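You operate a simulated robot arm through the tools that you are given. There is no shell and no other tool.

Carry out the task below with a simulated robot arm. There is one attempt and no reset: what you move stays moved.

TASK
Strain one ladle of cream into tumbler A.
Fine: lay the wide lid on the table meanwhile; strainer, ladle and lid go back. Set down upright: small ladle, strainer.

Only the result counts: the job must be done as asked and must still hold three seconds after the hand-in. Knocking over, shifting, dropping, spilling or breaking anything else fails it. Lids that push on must go on centred and level and be pressed home; caps that screw on are set level and turned clockwise until they are tight.

THE ROBOT
A 7-joint arm with a four-finger gripper, fixed in place. Base frame: the origin is on the floor under the middle of its stand, x ahead of it, y to its left, z up; the work surface is at about z = 0.8. Units: m, rad, N and s.
It reaches about 1.223 m from its shoulder. Its first joint turns from -1.204 to 3.002 rad. Payload 3.67 kg.
The TCP is the grasp point between the finger pads, 0.028 m short of the fingertips. In the tool frame z runs along the fingers and y along their closing line. The gripper opens to 0.112 m; its body begins 0.073 m behind the TCP.
Orientation is told as [roll, pitch, yaw] about the base's x, y, z axes, in that order, counted from this pose: with the fingers straight down and closing along the base's y, the tool's x points along the base's -x, its y along +y and its z along -z.

THE INTERFACE
- The arm moves only by the tool jog_arm. Its argument "deltas" is one flat list of numbers, 6 for each row, row after row: the shift along the base's x, y, z in cm, then the turn, a rotation vector about the base's x, y, z in rad. In form: [x, y, z, ax, ay, az, x, y, z, ax, ay, az, ...]. A call has 1 to 20 rows; each row is the pose to reach, as a shift and turn from the pose commanded when the call began. "hand" is the finger opening in cm, from 0 to 11.2, set as the call begins (left out, the last holds). Rows are played at 5 a second. More than 0.05 m and 0.15 rad between two rows, or a gripper value outside its range, and nothing of the call is played. A pose out of reach is approached as far as the arm can. The call stops where the force on the tool passes 90 N (or 10 N more than at its start, if that is more) or the arm is blocked; 0.2 s more then pass. Each finger travels about 0.1025 m/s and halts on what it meets, pressing with about 33 N; the grip force reading is that of the motor and also rises with nothing between the fingers. The clock runs only during rows and for 0.2 s after the last one: add rows that repeat a pose to give the fingers time. The reply holds the time, the measured pose of the TCP, the force on the tool along the base axes, the opening and the grip force, in the units named above and with some noise, with the torque about the TCP (base axes, N m) and any sound that the robot's microphone picked up.
- Cameras (640 x 400 px; columns grow to the right, rows downward): "scene" is fixed at [0.3996, -0.6512, 1.5853]; the picture's right is [0.79, -0.62, 0.00], its down [-0.45, -0.57, -0.69] and it looks along [0.43, 0.54, -0.72] (base axes); focal length 325 px, centre (320, 200). "wrist" rides on the gripper at [0.06, -0.018, -0.104] in the tool frame; the picture's right is [0.29, 0.96, 0.00], its down [-0.80, 0.24, -0.55] and it looks along [-0.53, 0.16, 0.83] (tool axes); focal length 234 px, centre (320, 200). There is no depth. A picture from a camera that has moved, and an enlarged one, comes with that camera's place and axes in the base frame and with its lens.
- get_image(camera): a new picture of that camera. No time passes.
- move_column(by): slides the trunk up (or, below 0, down) by that many m; the arm rides with it, the base frame stays. It gives what a move gives, with no picture.
- enlarge(camera, box): a new picture of the part [left, top, right, bottom] of that camera's present view, enlarged. No time passes.
- finish_job(): hands the job in; it is judged then, once.

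Nothing tells you positions but the pictures and the camera data. Unless the task says otherwise, let go and move clear before handing in.

The tools are called after "Request:" by a JSON object that holds its "api" and its "payload". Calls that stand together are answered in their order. jog_arm: Moves the arm, as the interface text tells. Its arguments: {"type":"object","properties":{"deltas":{"type":"array","items":{"type":"number"}},"hand":{"type":"number"}},"required":["deltas"]} The other tools are called the same way: move_column (by) moves the trunk up or down; get_image (camera) takes a picture; enlarge (camera, box) takes an enlarged picture of a part of a camera's view; finish_job () hands the job in.

At the start:

```text
time_s: 0.0
position: [0.7186, -0.1476, 1.2092]
tool_rot: [0.001, -0.001, 0.0]
ft_force: [-0.1, -0.6, 0.1]
wrist_torque: [-0.01, 0.0, 0.01]
finger_gap: 0.1119
grip_force: 0.1
trunk travel left (down, up): [-0.625, 0.215]
```

scene: 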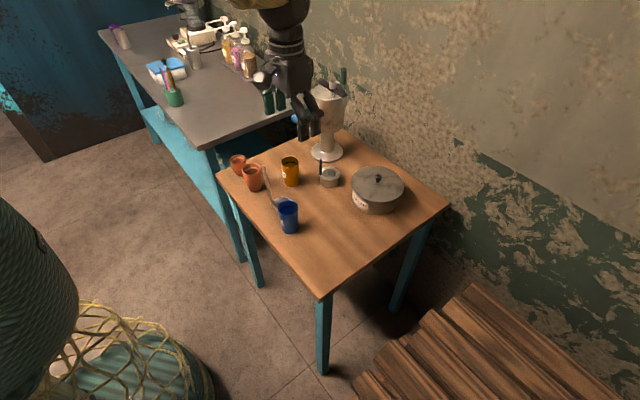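
wrist: 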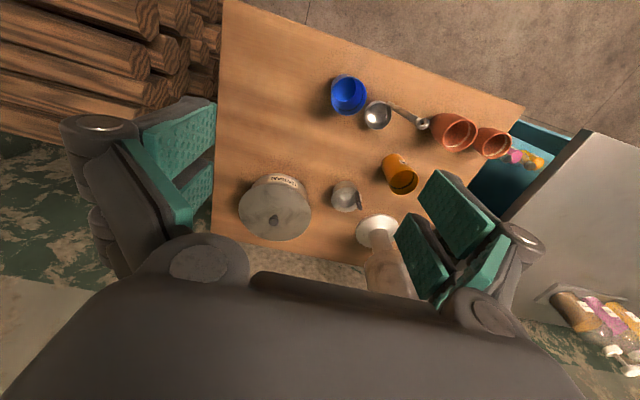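

I see a small wooden table with a lidded pot, a small metal strainer, a ladle, a blue, an orange and two terracotta vessels, and a tall blender-like object. I'll enlarge the views to identify each one before moving.

Request:
{"api": "enlarge", "payload": {"camera": "scene", "box": [210, 130, 330, 250]}}

Request:
{"api": "enlarge", "payload": {"camera": "scene", "box": [300, 120, 420, 220]}}

Request:
{"api": "enlarge", "payload": {"camera": "wrist", "box": [320, 60, 540, 220]}}

Request:
{"api": "enlarge", "payload": {"camera": "wrist", "box": [220, 140, 420, 280]}}

```text
3.33 times, centred on (270, 190) of scene
camera zoom: at [0.3996, -0.6512, 1.5853], right [0.79, -0.62, 0.0], down [-0.45, -0.57, -0.69], along [0.43, 0.54, -0.72], focal length 1083 px, centre (487, 233)
```

zoom: 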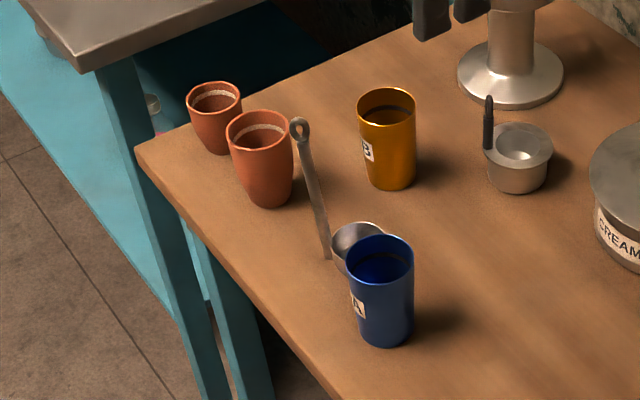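

```text
4.00 times, centred on (360, 170) of scene
camera zoom: at [0.3996, -0.6512, 1.5853], right [0.79, -0.62, 0.0], down [-0.45, -0.57, -0.69], along [0.43, 0.54, -0.72], focal length 1299 px, centre (160, 320)
```

zoom: 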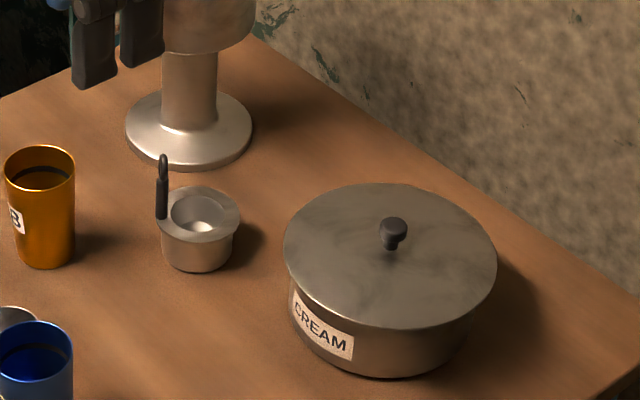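

```text
2.50 times, centred on (430, 140) of wrist
camera zoom: at [0.6591, -0.1653, 1.3131], right [-0.29, 0.96, 0.0], down [0.8, 0.24, 0.55], along [0.53, 0.16, -0.83], focal length 585 px, centre (45, 350)
```

zoom: 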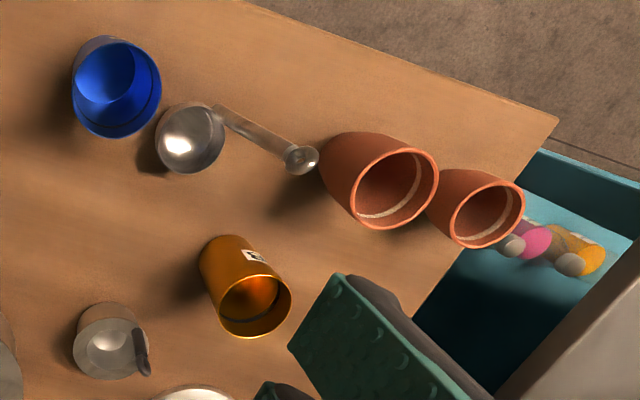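

```text
2.86 times, centred on (320, 210) of wrist
camera zoom: at [0.6591, -0.1653, 1.3131], right [-0.29, 0.96, 0.0], down [0.8, 0.24, 0.55], along [0.53, 0.16, -0.83], focal length 669 px, centre (320, 171)
```

zoom: 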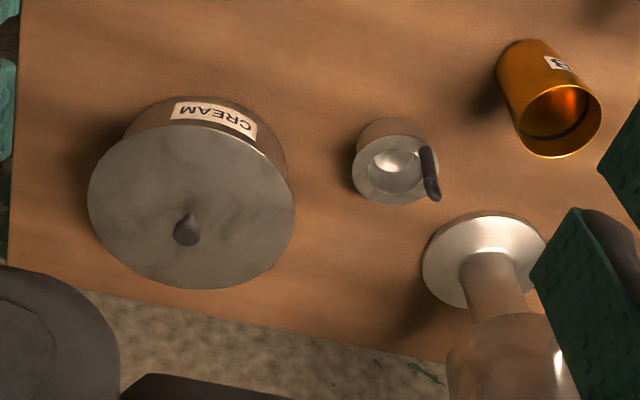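

Tumbler A is the blue one at about (0.713, -0.106). The cream pot with its wide lid is near (1.01, -0.17), the strainer with its upright handle sits in a holder near (0.94, -0.03), and the ladle stands with its handle near (0.71, -0.005). I'll look more closely at the fingers and the ladle next.

Request:
{"api": "enlarge", "payload": {"camera": "wrist", "box": [50, 90, 260, 300]}}

Request:
{"api": "enlarge", "payload": {"camera": "wrist", "box": [380, 150, 560, 340]}}

Request:
{"api": "enlarge", "payload": {"camera": "scene", "box": [250, 40, 370, 150]}}

Request:
{"api": "enlarge", "payload": {"camera": "scene", "box": [260, 155, 310, 240]}}

Request:
{"api": "enlarge", "payload": {"camera": "scene", "box": [310, 150, 350, 195]}}

```text
1.90 times, centred on (155, 195) of wrist
camera zoom: at [0.6591, -0.1653, 1.3131], right [-0.29, 0.96, 0.0], down [0.8, 0.24, 0.55], along [0.53, 0.16, -0.83], focal length 446 px, centre (634, 210)
```

zoom: 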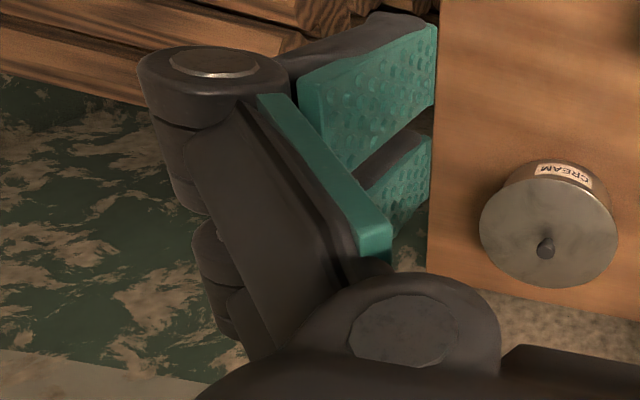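

```text
2.11 times, centred on (470, 245) of wrist
camera zoom: at [0.6591, -0.1653, 1.3131], right [-0.29, 0.96, 0.0], down [0.8, 0.24, 0.55], along [0.53, 0.16, -0.83], focal length 493 px, centre (4, 105)
```

zoom: 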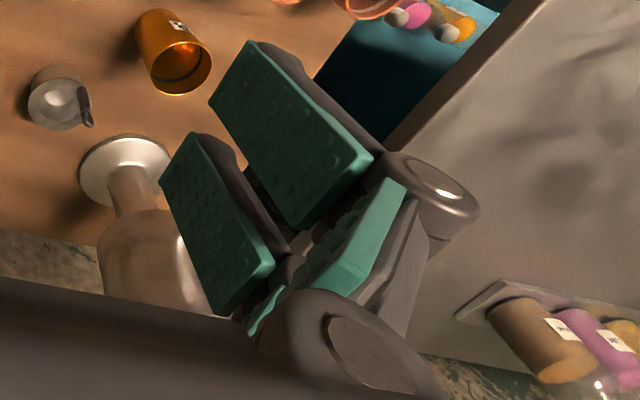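

```text
3.64 times, centred on (310, 95) of scene
camera zoom: at [0.3996, -0.6512, 1.5853], right [0.79, -0.62, 0.0], down [-0.45, -0.57, -0.69], along [0.43, 0.54, -0.72], focal length 1181 px, centre (356, 582)
```

zoom: 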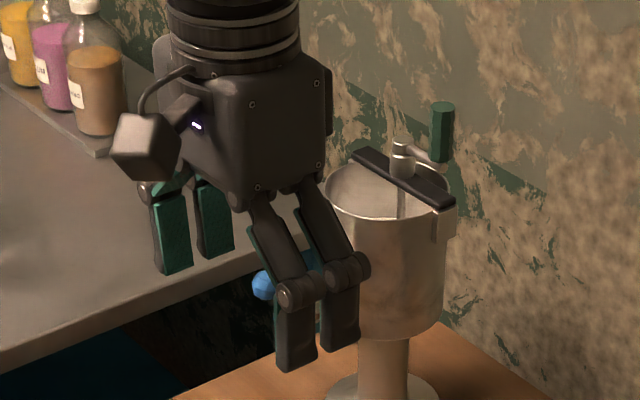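

```text
4.71 times, centred on (285, 198) of scene
camera zoom: at [0.3996, -0.6512, 1.5853], right [0.79, -0.62, 0.0], down [-0.45, -0.57, -0.69], along [0.43, 0.54, -0.72], focal length 1528 px, centre (485, 212)
```

zoom: 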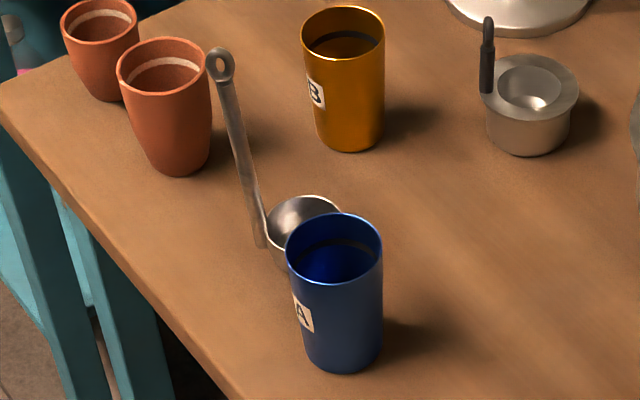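

```text
8.89 times, centred on (330, 172) of scene
camera zoom: at [0.3996, -0.6512, 1.5853], right [0.79, -0.62, 0.0], down [-0.45, -0.57, -0.69], along [0.43, 0.54, -0.72], focal length 2887 px, centre (231, 444)
```

zoom: 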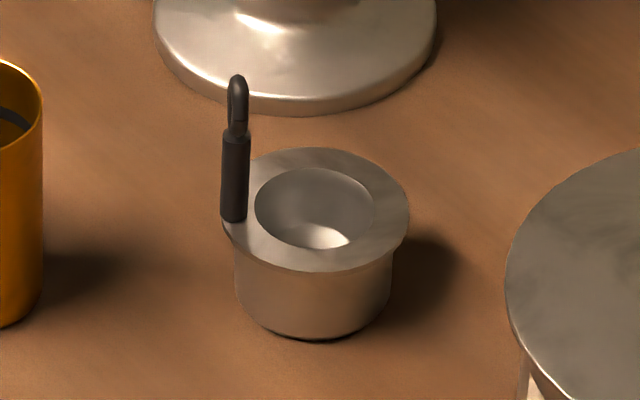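

The fingers come in two pairs with a gap of roughly 1 cm between them, so thin handles need care. I'll move above the pot for a close view of the lid knob.

Request:
{"api": "jog_arm", "payload": {"deltas": [4, -0.5, 0, 0, 0, 0, 8, -1, 0, 0, 0, 0, 12, -1.5, 0, 0, 0, 0, 16, -2, 0, 0, 0, 0, 20, -2.4, 0, 0, 0, 0, 24, -2.4, 0, 0, 0, 0, 26, -2.4, -3, 0, 0, 0, 27, -2.4, -7, 0, 0, 0, 27, -2.4, -10, 0, 0, 0, 27, -2.4, -10, 0, 0, 0]}}

Request:
{"api": "get_image", "payload": {"camera": "wrist"}}

Request:
{"api": "get_image", "payload": {"camera": "scene"}}

```text
time_s: 2.2
position: [0.9883, -0.1693, 1.1084]
tool_rot: [0.001, 0.001, -0.001]
ft_force: [-0.5, -0.5, 0.3]
wrist_torque: [0.0, 0.01, -0.03]
finger_gap: 0.112
grip_force: 0.0
trunk travel left (down, up): [-0.625, 0.215]
```

```text
taken
camera wrist: at [0.927, -0.1876, 1.213], right [-0.29, 0.96, 0.0], down [0.8, 0.24, 0.55], along [0.53, 0.16, -0.83], focal length 234 px, centre (320, 200)
```

wrist: 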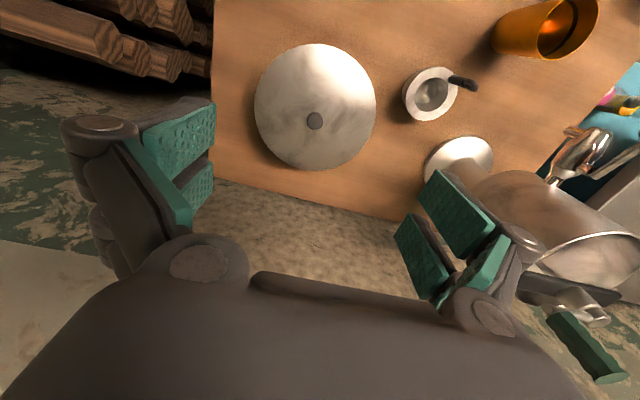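

```text
taken
```

scene: 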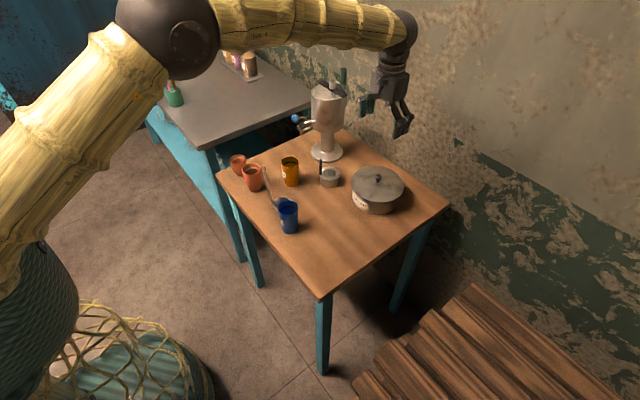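

The lid and its knob show up well in the wrist view. I'll enlarge them to measure the knob, and check the strainer too.

Request:
{"api": "enlarge", "payload": {"camera": "wrist", "box": [250, 40, 380, 180]}}

Request:
{"api": "enlarge", "payload": {"camera": "wrist", "box": [390, 50, 490, 130]}}

Request:
{"api": "enlarge", "payload": {"camera": "scene", "box": [345, 155, 410, 220]}}

```text
2.86 times, centred on (315, 110) of wrist
camera zoom: at [0.927, -0.1876, 1.213], right [-0.29, 0.96, 0.0], down [0.8, 0.24, 0.55], along [0.53, 0.16, -0.83], focal length 669 px, centre (334, 457)
```

zoom: 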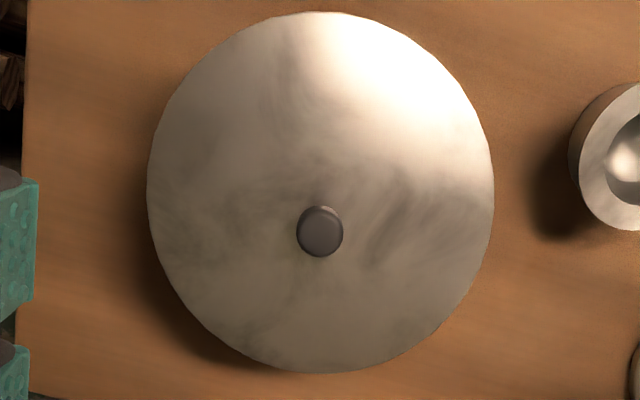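

```text
5.00 times, centred on (440, 90) of wrist
camera zoom: at [0.927, -0.1876, 1.213], right [-0.29, 0.96, 0.0], down [0.8, 0.24, 0.55], along [0.53, 0.16, -0.83], focal length 1171 px, centre (-280, 750)
```

zoom: 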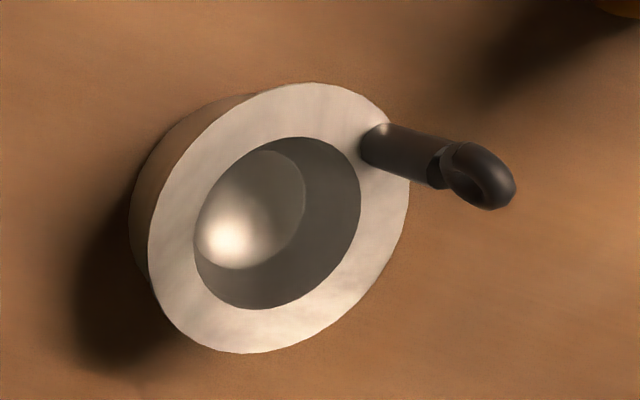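

```text
6.15 times, centred on (378, 188) of scene
camera zoom: at [0.3996, -0.6512, 1.5853], right [0.79, -0.62, 0.0], down [-0.45, -0.57, -0.69], along [0.43, 0.54, -0.72], focal length 1999 px, centre (-34, 277)
```

zoom: 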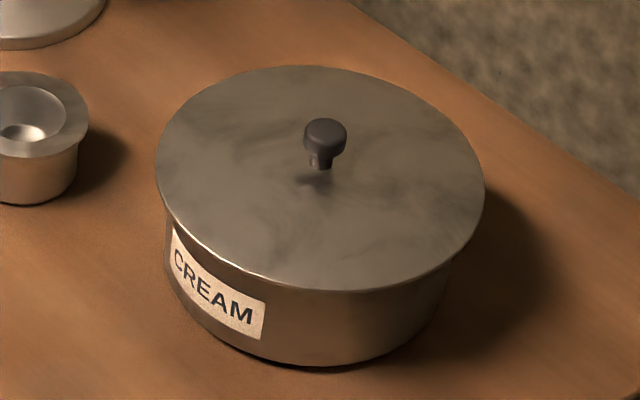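

The knob head is about 21 mm wide, centred near (1.0095, -0.1695) with its top near z 0.906. I'll centre over it, come down to just above, and check.

Request:
{"api": "jog_arm", "payload": {"deltas": [1.2, 0, -3, 0, 0, 0, 2.3, 0, -6, 0, 0, 0, 2.3, 0, -9, 0, 0, 0, 2.3, 0, -12, 0, 0, 0, 2.3, 0, -14, 0, 0, 0, 2.3, 0, -14, 0, 0, 0, 2.3, 0, -14, 0, 0, 0]}}

Request:
{"api": "get_image", "payload": {"camera": "wrist"}}

Request:
{"api": "enlarge", "payload": {"camera": "scene", "box": [340, 120, 430, 220]}}

```text
time_s: 3.8
position: [1.0127, -0.1724, 0.968]
tool_rot: [-0.002, 0.001, 0.0]
ft_force: [1.0, 0.9, 0.2]
wrist_torque: [0.01, -0.02, 0.0]
finger_gap: 0.112
grip_force: 0.0
trunk travel left (down, up): [-0.625, 0.215]
```

```text
taken
camera wrist: at [0.9525, -0.1898, 1.0718], right [-0.29, 0.96, 0.0], down [0.8, 0.24, 0.55], along [0.53, 0.16, -0.83], focal length 234 px, centre (320, 200)
```

wrist: 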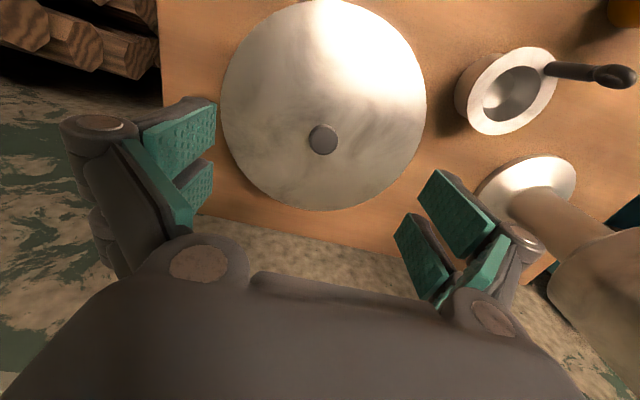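

```text
4.00 times, centred on (385, 170) of scene
camera zoom: at [0.3996, -0.6512, 1.5853], right [0.79, -0.62, 0.0], down [-0.45, -0.57, -0.69], along [0.43, 0.54, -0.72], focal length 1299 px, centre (60, 320)
```

zoom: 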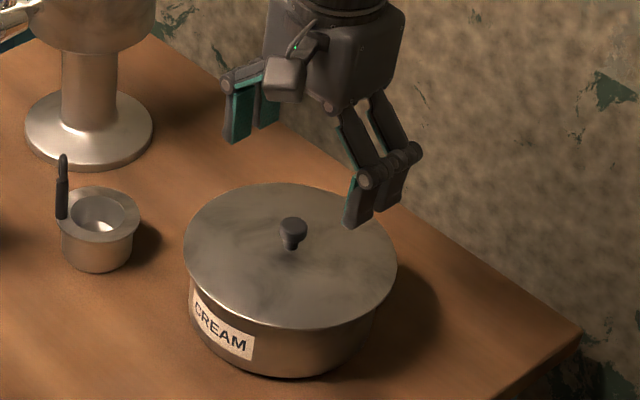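

The gripper is nearly centred over the knob. I'll shift 3 mm back, lower to z ≈ 0.91 and close on the knob.

Request:
{"api": "jog_arm", "payload": {"deltas": [-0.3, 0, -1.5, 0, 0, 0, -0.3, 0, -3, 0, 0, 0, -0.3, 0, -4.5, 0, 0, 0, -0.3, 0, -5.9, 0, 0, 0, -0.3, 0, -5.9, 0, 0, 0, -0.3, 0, -5.9, 0, 0, 0]}}

Request:
{"api": "get_image", "payload": {"camera": "wrist"}}

Request:
{"api": "enlarge", "payload": {"camera": "scene", "box": [345, 130, 425, 220]}}

```text
time_s: 5.2
position: [1.0085, -0.1718, 0.909]
tool_rot: [0.0, 0.0, 0.0]
ft_force: [-0.1, 0.0, -0.3]
wrist_torque: [-0.05, 0.01, 0.05]
finger_gap: 0.1119
grip_force: 0.2
trunk travel left (down, up): [-0.625, 0.215]
```

```text
taken
camera wrist: at [0.9495, -0.1893, 1.0141], right [-0.29, 0.96, 0.0], down [0.8, 0.24, 0.55], along [0.53, 0.16, -0.83], focal length 234 px, centre (320, 200)
```

wrist: 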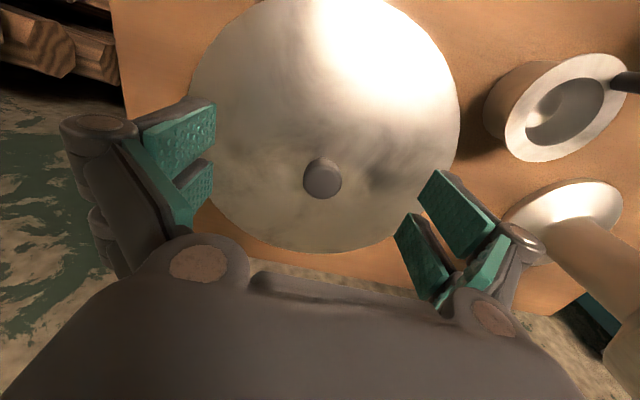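

```text
4.44 times, centred on (385, 175) of scene
camera zoom: at [0.3996, -0.6512, 1.5853], right [0.79, -0.62, 0.0], down [-0.45, -0.57, -0.69], along [0.43, 0.54, -0.72], focal length 1443 px, centre (31, 311)
```

zoom: 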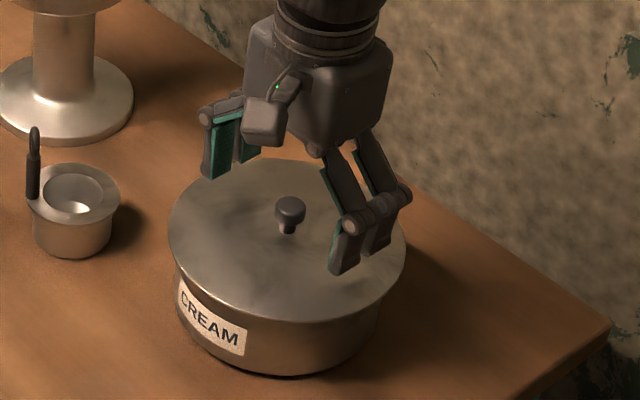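

The knob sits between the two finger pairs within about 2 mm. Closing on it now.

Request:
{"api": "jog_arm", "payload": {"deltas": [0, 0, 0, 0, 0, 0, 0, 0, 0, 0, 0, 0, 0, 0, 0, 0, 0, 0, 0, 0, 0, 0, 0, 0, 0, 0, 0, 0, 0, 0, 0, 0, 0, 0, 0, 0], "hand": 0}}

Request:
{"api": "get_image", "payload": {"camera": "wrist"}}

Request:
{"api": "enlarge", "payload": {"camera": "scene", "box": [345, 130, 425, 220]}}

```text
time_s: 6.6
position: [1.0088, -0.1717, 0.9086]
tool_rot: [-0.001, 0.0, 0.002]
ft_force: [-1.3, 1.2, 1.1]
wrist_torque: [0.02, -0.03, 0.02]
finger_gap: 0.0182
grip_force: 32.9
trunk travel left (down, up): [-0.625, 0.215]
```

```text
taken
camera wrist: at [0.9493, -0.1889, 1.0144], right [-0.29, 0.96, 0.0], down [0.8, 0.24, 0.55], along [0.53, 0.16, -0.83], focal length 234 px, centre (320, 200)
```

wrist: 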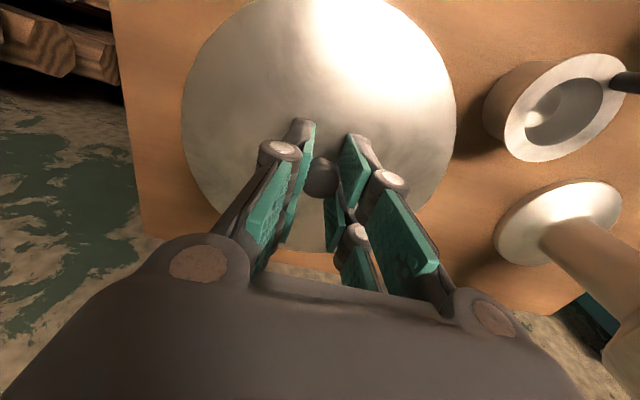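

```text
4.44 times, centred on (385, 175) of scene
camera zoom: at [0.3996, -0.6512, 1.5853], right [0.79, -0.62, 0.0], down [-0.45, -0.57, -0.69], along [0.43, 0.54, -0.72], focal length 1443 px, centre (31, 311)
```

zoom: 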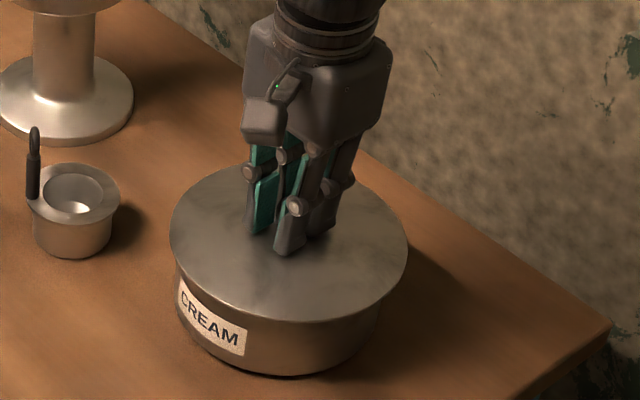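

I have the knob at a gap of 18 mm. I'll lift slowly and check that the pot stays put.

Request:
{"api": "jog_arm", "payload": {"deltas": [0, 0, 0.5, 0, 0, 0, 0, 0, 1, 0, 0, 0, 0, 0, 1.5, 0, 0, 0, 0, 0, 2.5, 0, 0, 0, 0, 0, 4, 0, 0, 0, 0, 0, 6, 0, 0, 0, 0, 0, 9, 0, 0, 0, 0, 0, 12, 0, 0, 0, 0, 0, 12, 0, 0, 0]}}

Request:
{"api": "get_image", "payload": {"camera": "wrist"}}

Request:
{"api": "enlarge", "payload": {"camera": "scene", "box": [310, 90, 450, 220]}}

```text
time_s: 8.6
position: [1.0096, -0.1717, 1.0284]
tool_rot: [-0.001, 0.004, 0.0]
ft_force: [-0.2, 0.3, -1.7]
wrist_torque: [0.03, 0.03, 0.03]
finger_gap: 0.0178
grip_force: 33.2
trunk travel left (down, up): [-0.625, 0.215]
```

```text
taken
camera wrist: at [0.9488, -0.19, 1.1326], right [-0.29, 0.96, 0.0], down [0.8, 0.24, 0.55], along [0.53, 0.16, -0.83], focal length 234 px, centre (320, 200)
```

wrist: 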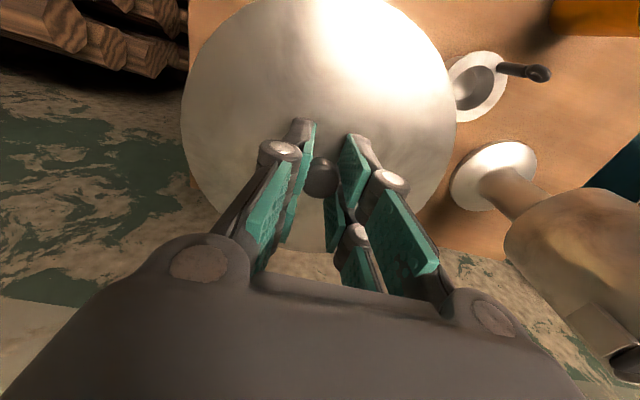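

```text
3.08 times, centred on (380, 155) of scene
camera zoom: at [0.3996, -0.6512, 1.5853], right [0.79, -0.62, 0.0], down [-0.45, -0.57, -0.69], along [0.43, 0.54, -0.72], focal length 999 px, centre (135, 338)
```

zoom: 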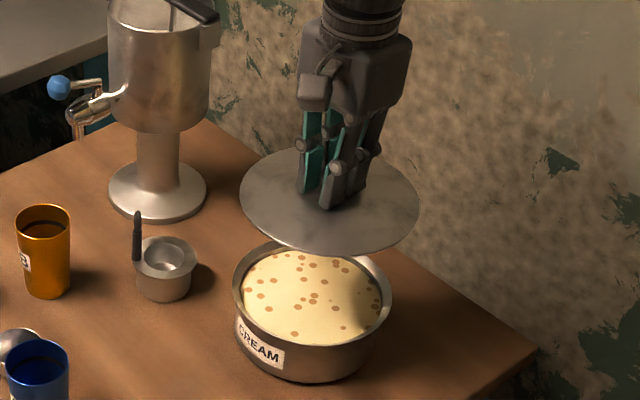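

The lid is off and I can see speckled cream. The pot has stayed in place. I'll carry the lid to the clear area near (0.81, -0.24) and lower it close to the table.

Request:
{"api": "jog_arm", "payload": {"deltas": [-2.5, -0.8, 0, 0, 0, 0, -5, -1.7, 0, 0, 0, 0, -8, -2.7, 0, 0, 0, 0, -11, -3.7, 0, 0, 0, 0, -14, -4.8, 0, 0, 0, 0, -17, -5.8, 0, 0, 0, 0, -19, -6.6, 0, 0, 0, 0, -19.9, -6.8, -1, 0, 0, 0, -19.9, -6.8, -4, 0, 0, 0, -19.9, -6.8, -7, 0, 0, 0, -19.9, -6.8, -10, 0, 0, 0, -19.9, -6.8, -13, 0, 0, 0, -19.9, -6.8, -15.5, 0, 0, 0, -19.9, -6.8, -15.5, 0, 0, 0]}}

Request:
{"api": "get_image", "payload": {"camera": "wrist"}}

Request:
{"api": "enlarge", "payload": {"camera": "scene", "box": [250, 150, 430, 290]}}

```text
time_s: 11.6
position: [0.8102, -0.2393, 0.8759]
tool_rot: [0.0, 0.001, -0.002]
ft_force: [-0.6, -0.2, -0.2]
wrist_torque: [-0.01, 0.0, 0.01]
finger_gap: 0.0182
grip_force: 33.0
trunk travel left (down, up): [-0.625, 0.215]
```

```text
taken
camera wrist: at [0.7495, -0.2573, 0.9802], right [-0.29, 0.96, 0.0], down [0.8, 0.24, 0.55], along [0.53, 0.16, -0.83], focal length 234 px, centre (320, 200)
```

wrist: 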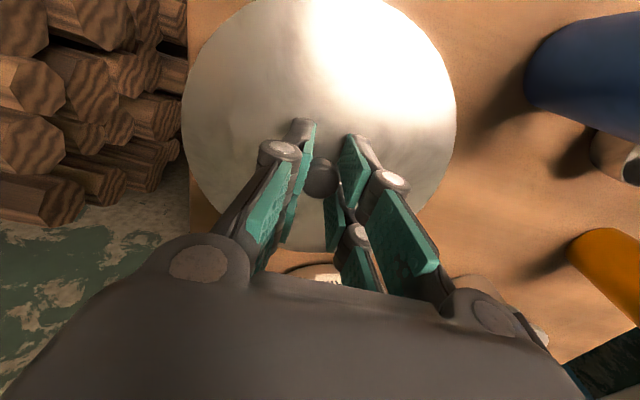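

```text
2.86 times, centred on (340, 220) of scene
camera zoom: at [0.3996, -0.6512, 1.5853], right [0.79, -0.62, 0.0], down [-0.45, -0.57, -0.69], along [0.43, 0.54, -0.72], focal length 928 px, centre (263, 143)
```

zoom: 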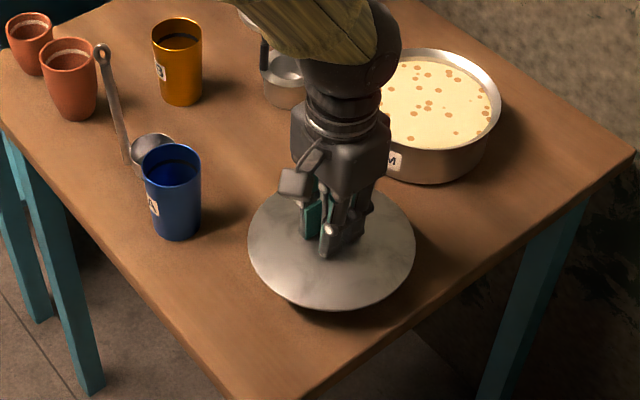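

The lid hovers about 3 cm above clear table. I'll lower it gently.

Request:
{"api": "jog_arm", "payload": {"deltas": [0, 0, -0.7, 0, 0, 0, 0, 0, -1.4, 0, 0, 0, 0, 0, -2, 0, 0, 0, 0, 0, -2.3, 0, 0, 0, 0, 0, -2.3, 0, 0, 0]}}

Request:
{"api": "enlarge", "payload": {"camera": "scene", "box": [290, 190, 390, 260]}}

```text
time_s: 12.8
position: [0.8109, -0.2398, 0.8513]
tool_rot: [0.0, 0.0, 0.002]
ft_force: [0.5, -0.4, -0.2]
wrist_torque: [0.01, 0.0, -0.02]
finger_gap: 0.0185
grip_force: 32.9
trunk travel left (down, up): [-0.625, 0.215]
```

```text
5.71 times, centred on (340, 225) of scene
camera zoom: at [0.3996, -0.6512, 1.5853], right [0.79, -0.62, 0.0], down [-0.45, -0.57, -0.69], along [0.43, 0.54, -0.72], focal length 1856 px, centre (206, 57)
```

zoom: 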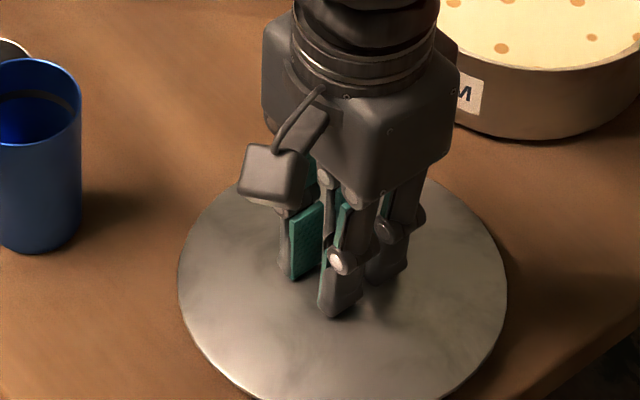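

Request:
{"api": "jog_arm", "payload": {"deltas": [0, 0, -0.2, 0, 0, 0, 0, 0, -0.3, 0, 0, 0, 0, 0, -0.3, 0, 0, 0]}}

Request:
{"api": "enlarge", "payload": {"camera": "scene", "box": [290, 190, 390, 275]}}

```text
time_s: 13.6
position: [0.8102, -0.2401, 0.8485]
tool_rot: [-0.001, -0.001, 0.0]
ft_force: [0.5, -0.1, -0.6]
wrist_torque: [-0.02, -0.02, -0.03]
finger_gap: 0.0181
grip_force: 33.0
trunk travel left (down, up): [-0.625, 0.215]
```

```text
4.71 times, centred on (340, 232) of scene
camera zoom: at [0.3996, -0.6512, 1.5853], right [0.79, -0.62, 0.0], down [-0.45, -0.57, -0.69], along [0.43, 0.54, -0.72], focal length 1528 px, centre (226, 47)
```

zoom: 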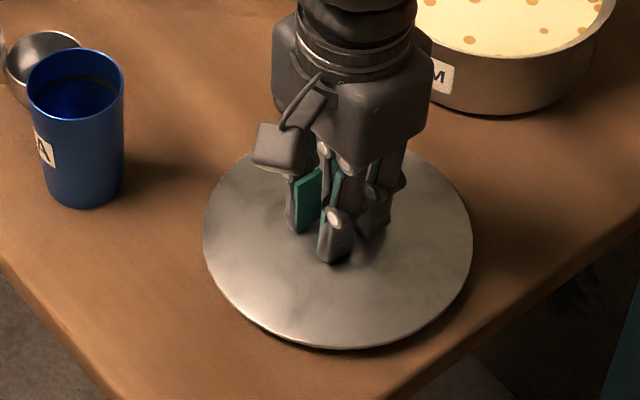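

Request:
{"api": "jog_arm", "payload": {"deltas": [0, 0, -0.1, 0, 0, 0, 0, 0, -0.2, 0, 0, 0, 0, 0, -0.2, 0, 0, 0]}}

Request:
{"api": "jog_arm", "payload": {"deltas": [0, 0, -0.1, 0, 0, 0, 0, 0, -0.2, 0, 0, 0, 0, 0, -0.2, 0, 0, 0]}}

Request:
{"api": "enlarge", "payload": {"camera": "scene", "box": [290, 210, 390, 275]}}

```text
time_s: 14.4
position: [0.8103, -0.2397, 0.8457]
tool_rot: [0.0, -0.003, 0.0]
ft_force: [0.6, -2.2, 5.5]
wrist_torque: [0.36, -0.24, -0.08]
finger_gap: 0.0178
grip_force: 32.7
trunk travel left (down, up): [-0.625, 0.215]
```

```text
time_s: 15.2
position: [0.8094, -0.2386, 0.8472]
tool_rot: [-0.001, -0.004, -0.001]
ft_force: [3.7, -3.8, 20.0]
wrist_torque: [-0.04, 0.2, 0.01]
finger_gap: 0.0179
grip_force: 33.1
trunk travel left (down, up): [-0.625, 0.215]
```

```text
6.15 times, centred on (340, 242) of scene
camera zoom: at [0.3996, -0.6512, 1.5853], right [0.79, -0.62, 0.0], down [-0.45, -0.57, -0.69], along [0.43, 0.54, -0.72], focal length 1999 px, centre (197, -62)
```

zoom: 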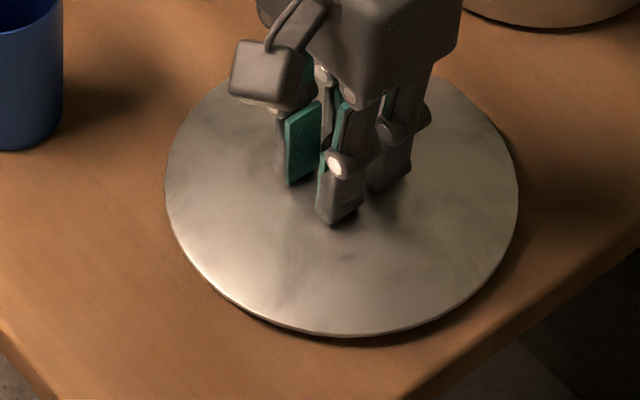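

The lid is resting on the table at TCP z ≈ 0.8465. I'll ease off the pressure, open the fingers and rise clear.

Request:
{"api": "jog_arm", "payload": {"deltas": [0, 0, 0.15, 0, 0, 0, 0, 0, 0.15, 0, 0, 0]}}

Request:
{"api": "jog_arm", "payload": {"deltas": [0, 0, 0, 0, 0, 0, 0, 0, 0, 0, 0, 0, 0, 0, 0, 0, 0, 0, 0, 0, 1, 0, 0, 0, 0, 0, 3, 0, 0, 0, 0, 0, 6, 0, 0, 0, 0, 0, 10, 0, 0, 0, 0, 0, 14, 0, 0, 0, 0, 0, 18, 0, 0, 0, 0, 0, 18, 0, 0, 0], "hand": 7}}

Request:
{"api": "get_image", "payload": {"camera": "wrist"}}

Request:
{"api": "get_image", "payload": {"camera": "scene"}}

```text
time_s: 15.8
position: [0.81, -0.2392, 0.8466]
tool_rot: [-0.002, 0.002, -0.002]
ft_force: [4.2, -0.8, 10.4]
wrist_torque: [0.0, -0.82, -0.08]
finger_gap: 0.0182
grip_force: 33.2
trunk travel left (down, up): [-0.625, 0.215]
```

```text
time_s: 18.0
position: [0.8112, -0.2402, 1.0259]
tool_rot: [-0.001, 0.001, 0.002]
ft_force: [0.8, -0.6, -0.7]
wrist_torque: [-0.02, 0.05, 0.0]
finger_gap: 0.0698
grip_force: 0.0
trunk travel left (down, up): [-0.625, 0.215]
```

```text
taken
camera wrist: at [0.7508, -0.2581, 1.1297], right [-0.29, 0.96, 0.0], down [0.8, 0.24, 0.55], along [0.53, 0.16, -0.83], focal length 234 px, centre (320, 200)
```

wrist: 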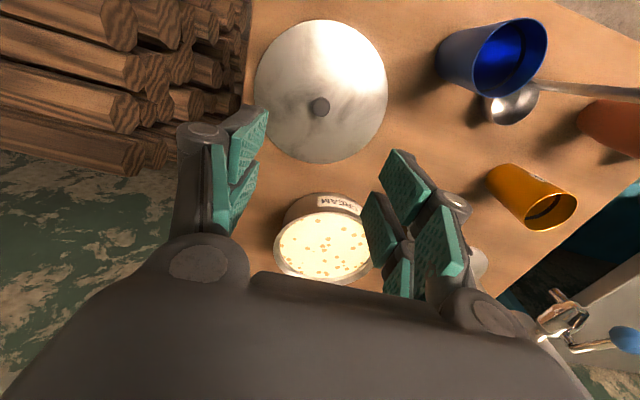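

```text
taken
```

scene: 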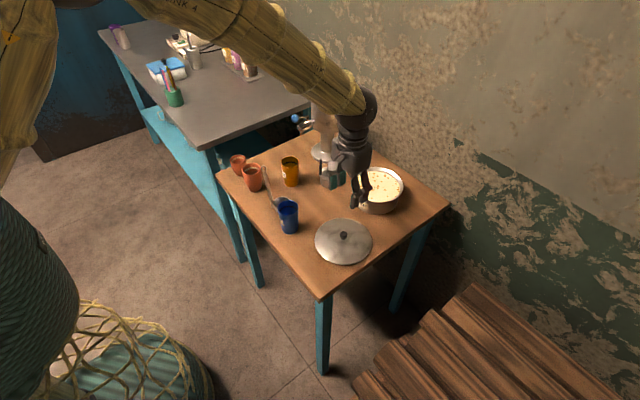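

The lid lies flat on the table and the pot is undisturbed. Next I'll move closer to measure the strainer handle.

Request:
{"api": "jog_arm", "payload": {"deltas": [0.5, 3, 0.5, 0, 0, 0, 1, 6, 1, 0, 0, 0, 1.5, 9, 1, 0, 0, 0, 2, 12, 1, 0, 0, 0, 2.5, 15, 1, 0, 0, 0, 3, 18, 1, 0, 0, 0, 3, 18, 1, 0, 0, 0]}}

Request:
{"api": "get_image", "payload": {"camera": "wrist"}}

Request:
{"api": "enlarge", "payload": {"camera": "wrist", "box": [280, 150, 400, 260]}}

```text
time_s: 19.6
position: [0.8406, -0.0598, 1.0349]
tool_rot: [0.0, 0.0, 0.0]
ft_force: [0.1, -0.3, -0.1]
wrist_torque: [0.03, 0.01, -0.01]
finger_gap: 0.07
grip_force: 0.0
trunk travel left (down, up): [-0.625, 0.215]
```

```text
taken
camera wrist: at [0.7809, -0.0775, 1.1401], right [-0.29, 0.96, 0.0], down [0.8, 0.24, 0.55], along [0.53, 0.16, -0.83], focal length 234 px, centre (320, 200)
```

wrist: 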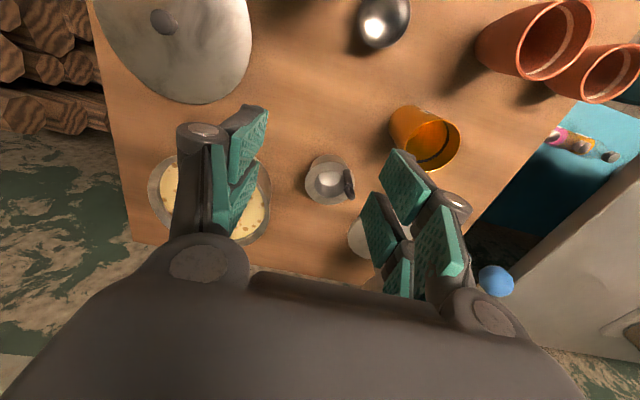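

```text
3.64 times, centred on (340, 205) of wrist
camera zoom: at [0.7809, -0.0775, 1.1401], right [-0.29, 0.96, 0.0], down [0.8, 0.24, 0.55], along [0.53, 0.16, -0.83], focal length 852 px, centre (247, 182)
```

zoom: 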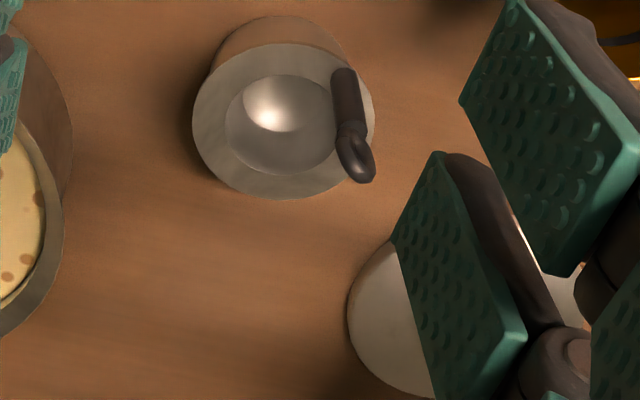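

The strainer handle is a vertical rod at about (0.911, 0.000), z 0.848–0.915. I'll yaw the gripper by -45° and hover with the inner finger pair lined up on it.

Request:
{"api": "jog_arm", "payload": {"deltas": [1, 1, 0, 0, 0, -0.112, 2, 2, 0, 0, 0, -0.224, 3, 3, 0, 0, 0, -0.336, 4, 4, 0, 0, 0, -0.448, 5, 5, 0, 0, 0, -0.56, 5.6, 6, 0, 0, 0, -0.672, 6.1, 7, 0, 0, 0, -0.785, 6.1, 7, -2, 0, 0, -0.785, 6.1, 7, -5, 0, 0, -0.785, 6.1, 7, -7, 0, 0, -0.785, 6.1, 7, -7, 0, 0, -0.785], "hand": 4.5}}

Request:
{"api": "get_image", "payload": {"camera": "wrist"}}

Request:
{"api": "enlarge", "payload": {"camera": "scene", "box": [290, 110, 370, 200]}}

```text
time_s: 22.0
position: [0.9001, 0.0101, 0.9655]
tool_rot: [0.001, 0.0, -0.785]
ft_force: [0.0, 0.5, 1.3]
wrist_torque: [0.01, -0.03, 0.02]
finger_gap: 0.0451
grip_force: 0.0
trunk travel left (down, up): [-0.625, 0.215]
```

```text
taken
camera wrist: at [0.8458, 0.04, 1.0705], right [0.47, 0.88, 0.0], down [0.73, -0.39, 0.55], along [0.49, -0.26, -0.83], focal length 234 px, centre (320, 200)
```

wrist: 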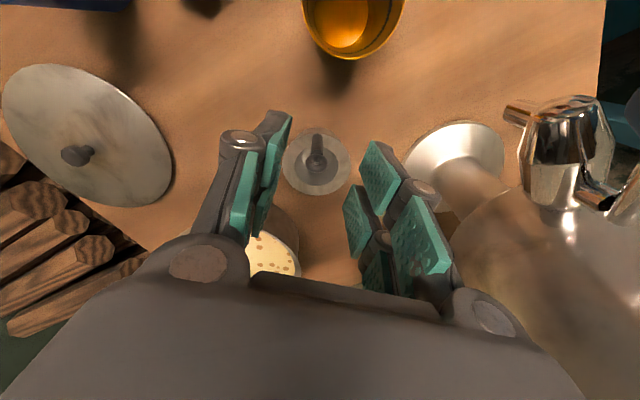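

```text
4.44 times, centred on (330, 155) of scene
camera zoom: at [0.3996, -0.6512, 1.5853], right [0.79, -0.62, 0.0], down [-0.45, -0.57, -0.69], along [0.43, 0.54, -0.72], focal length 1443 px, centre (276, 400)
```

zoom: 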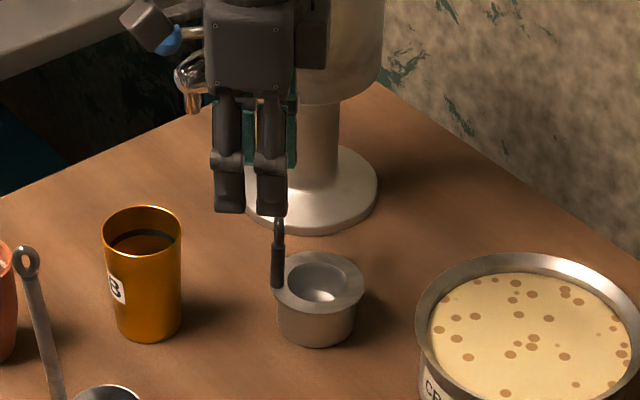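

Request:
{"api": "enlarge", "payload": {"camera": "wrist", "box": [260, 100, 400, 220]}}

```text
3.33 times, centred on (330, 160) of wrist
camera zoom: at [0.8458, 0.04, 1.0705], right [0.47, 0.88, 0.0], down [0.73, -0.39, 0.55], along [0.49, -0.26, -0.83], focal length 781 px, centre (287, 333)
```

zoom: 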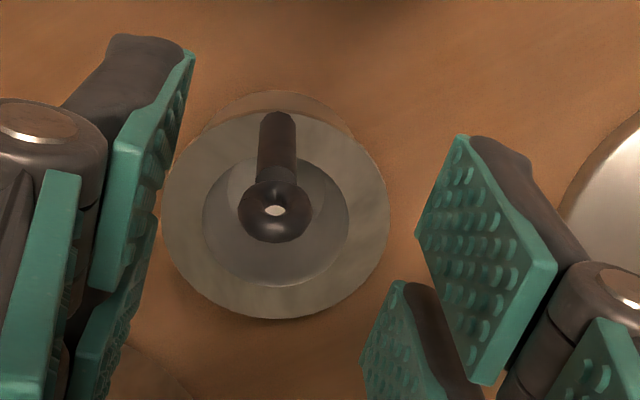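

The ring on top of the strainer handle is wide tangentially, so it should be gripped radially. Before that I'll inspect the ladle's handle up close and test how far the gripper can turn in free space.

Request:
{"api": "jog_arm", "payload": {"deltas": [0, 0, 4, 0, 0, 0, 0, 0, 8, 0, 0, 0, 0, 0, 10.5, 0, 0, 0, -4, 0.5, 10.5, 0, 0, 0, -8, 1, 10.5, 0, 0, 0, -12, 1.5, 10.5, 0, 0, 0, -16, 2, 10.5, 0, 0, 0, -20, 2.5, 10.5, 0, 0, 0, -24, 3, 10.5, 0, 0, 0, -28, 3.5, 10.5, 0, 0, 0, -28.5, 3.5, 10.5, 0, 0, 0, -28.5, 3.5, 10.5, 0, 0, 0]}}

Request:
{"api": "get_image", "payload": {"camera": "wrist"}}

Request:
{"api": "get_image", "payload": {"camera": "scene"}}

```text
time_s: 23.6
position: [0.7176, 0.0119, 0.9579]
tool_rot: [-0.112, 0.15, -0.825]
ft_force: [-0.3, 0.0, 0.3]
wrist_torque: [0.02, -0.03, -0.01]
finger_gap: 0.0447
grip_force: 0.0
trunk travel left (down, up): [-0.625, 0.215]
stopped in row 8: the arm was blocked; the commanded pose is now the measured one
```

```text
taken
camera wrist: at [0.6845, 0.0408, 1.0716], right [0.5, 0.87, -0.06], down [0.81, -0.43, 0.4], along [0.32, -0.25, -0.91], focal length 234 px, centre (320, 200)
```

wrist: 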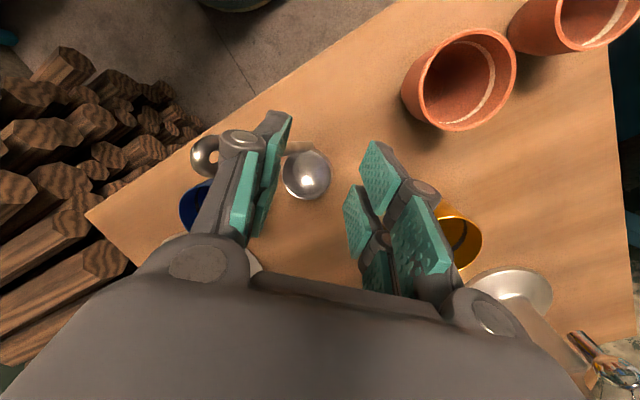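

```text
taken
```

scene: 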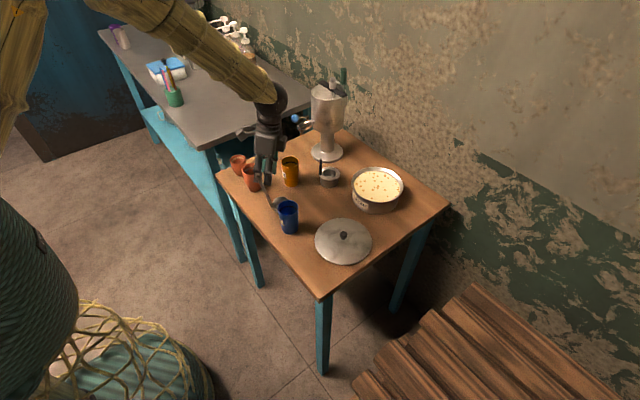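

The arm stopped short with a tilted, lowered pose very near the ladle. I'll check whether anything has been touched before moving.

Request:
{"api": "enlarge", "payload": {"camera": "scene", "box": [225, 100, 325, 240]}}

Request:
{"api": "enlarge", "payload": {"camera": "wrist", "box": [160, 90, 380, 250]}}

```text
2.86 times, centred on (275, 170) of scene
camera zoom: at [0.3996, -0.6512, 1.5853], right [0.79, -0.62, 0.0], down [-0.45, -0.57, -0.69], along [0.43, 0.54, -0.72], focal length 928 px, centre (449, 286)
```

zoom: 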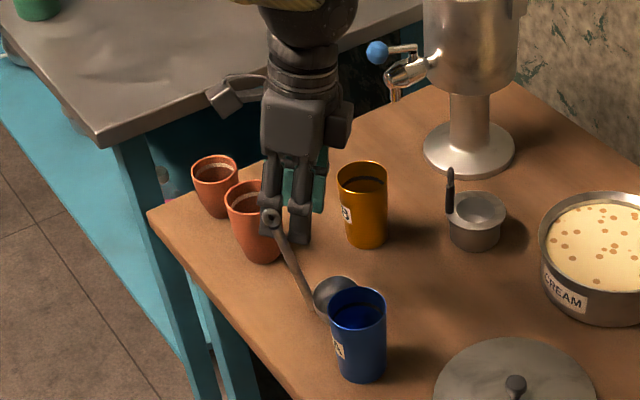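

```text
2.50 times, centred on (270, 170) of wrist
camera zoom: at [0.6845, 0.0408, 1.0716], right [0.5, 0.87, -0.06], down [0.81, -0.43, 0.4], along [0.32, -0.25, -0.91], focal length 585 px, centre (445, 275)
```

zoom: 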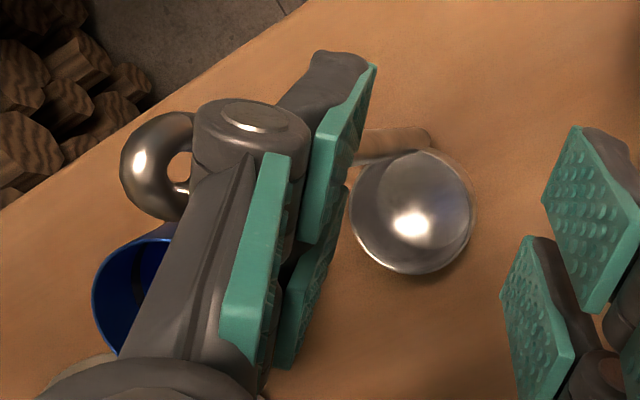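

The left finger has leaned the ladle's handle about 3 cm, and it appears to be resting against the finger. I'll back away very slowly along the finger's normal so the ladle can settle upright.

Request:
{"api": "jog_arm", "payload": {"deltas": [0.15, 0.14, 0, 0, 0, 0, 0.3, 0.28, 0, 0, 0, 0, 0.45, 0.42, 0, 0, 0, 0, 0.6, 0.56, 0, 0, 0, 0]}}

Request:
{"api": "enlarge", "payload": {"camera": "scene", "box": [225, 100, 325, 240]}}

Request:
{"api": "enlarge", "payload": {"camera": "wrist", "box": [160, 90, 380, 250]}}

```text
time_s: 24.6
position: [0.7253, 0.0202, 0.9584]
tool_rot: [-0.111, 0.148, -0.827]
ft_force: [0.4, -0.1, -0.4]
wrist_torque: [0.0, 0.04, 0.01]
finger_gap: 0.045
grip_force: 0.1
trunk travel left (down, up): [-0.625, 0.215]
```

```text
2.86 times, centred on (275, 170) of scene
camera zoom: at [0.3996, -0.6512, 1.5853], right [0.79, -0.62, 0.0], down [-0.45, -0.57, -0.69], along [0.43, 0.54, -0.72], focal length 928 px, centre (449, 286)
```

zoom: 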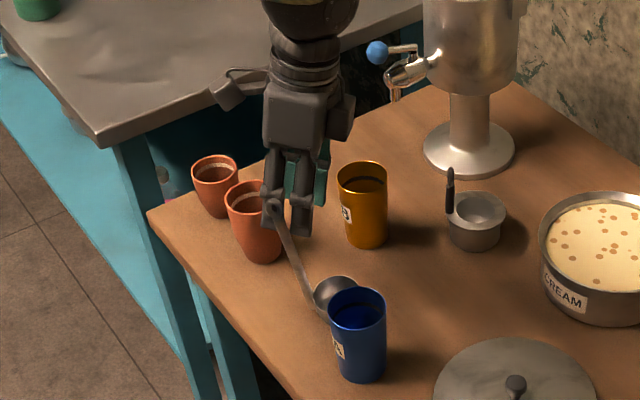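

```text
2.50 times, centred on (270, 170) of wrist
camera zoom: at [0.6912, 0.0475, 1.0728], right [0.5, 0.87, -0.06], down [0.81, -0.44, 0.4], along [0.32, -0.25, -0.92], focal length 585 px, centre (445, 275)
```

zoom: 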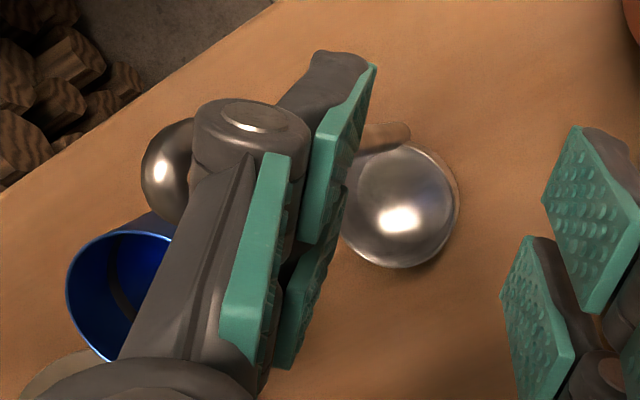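

The ladle is following the finger back. Continuing slowly.

Request:
{"api": "jog_arm", "payload": {"deltas": [0.15, 0.14, 0, 0, 0, 0, 0.3, 0.28, 0, 0, 0, 0, 0.45, 0.42, 0, 0, 0, 0, 0.6, 0.56, 0, 0, 0, 0, 0.75, 0.7, 0, 0, 0, 0, 0.9, 0.84, 0, 0, 0, 0]}}

Request:
{"api": "enlarge", "payload": {"camera": "scene", "box": [225, 100, 325, 240]}}

Request:
{"api": "enlarge", "payload": {"camera": "wrist", "box": [160, 90, 380, 250]}}

```text
time_s: 26.0
position: [0.7348, 0.0268, 0.9585]
tool_rot: [-0.111, 0.153, -0.829]
ft_force: [0.1, 0.1, -0.3]
wrist_torque: [0.03, -0.03, -0.03]
finger_gap: 0.0449
grip_force: 0.1
trunk travel left (down, up): [-0.625, 0.215]
```

```text
2.86 times, centred on (275, 170) of scene
camera zoom: at [0.3996, -0.6512, 1.5853], right [0.79, -0.62, 0.0], down [-0.45, -0.57, -0.69], along [0.43, 0.54, -0.72], focal length 928 px, centre (449, 286)
```

zoom: 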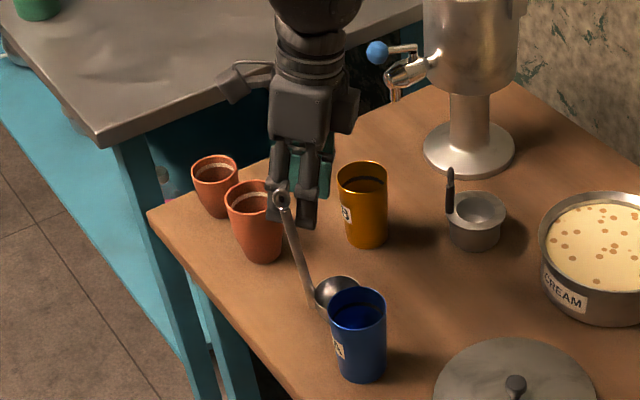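

```text
2.50 times, centred on (270, 170) of wrist
camera zoom: at [0.7012, 0.0545, 1.0728], right [0.5, 0.86, -0.06], down [0.81, -0.44, 0.4], along [0.32, -0.25, -0.92], focal length 585 px, centre (445, 275)
```

zoom: 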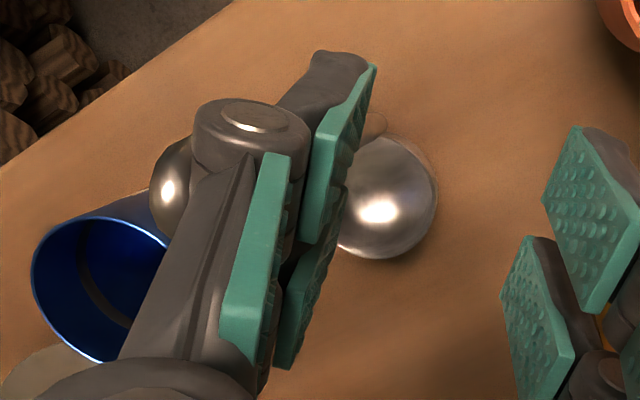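

Request:
{"api": "jog_arm", "payload": {"deltas": [0.15, 0.14, 0, 0, 0, 0, 0.3, 0.28, 0, 0, 0, 0, 0.45, 0.42, 0, 0, 0, 0, 0.6, 0.56, 0, 0, 0, 0, 0.75, 0.7, 0, 0, 0, 0, 0.9, 0.84, 0, 0, 0, 0]}}

Request:
{"api": "enlarge", "payload": {"camera": "scene", "box": [225, 100, 325, 240]}}

Request:
{"api": "enlarge", "payload": {"camera": "wrist", "box": [160, 90, 380, 250]}}

```text
time_s: 27.4
position: [0.7449, 0.0323, 0.9601]
tool_rot: [-0.107, 0.152, -0.83]
ft_force: [1.0, 0.8, -0.2]
wrist_torque: [-0.01, 0.02, 0.04]
finger_gap: 0.0449
grip_force: 0.0
trunk travel left (down, up): [-0.625, 0.215]
```

```text
2.86 times, centred on (275, 170) of scene
camera zoom: at [0.3996, -0.6512, 1.5853], right [0.79, -0.62, 0.0], down [-0.45, -0.57, -0.69], along [0.43, 0.54, -0.72], focal length 928 px, centre (449, 286)
```

zoom: 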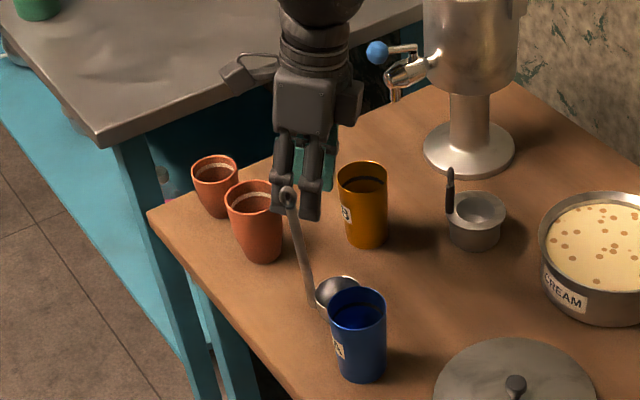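

```text
2.50 times, centred on (270, 170) of wrist
camera zoom: at [0.71, 0.0609, 1.0742], right [0.5, 0.86, -0.06], down [0.81, -0.44, 0.4], along [0.32, -0.25, -0.92], focal length 585 px, centre (445, 275)
```

zoom: 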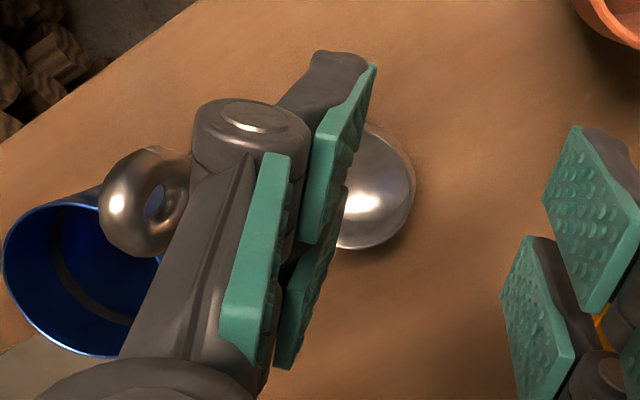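

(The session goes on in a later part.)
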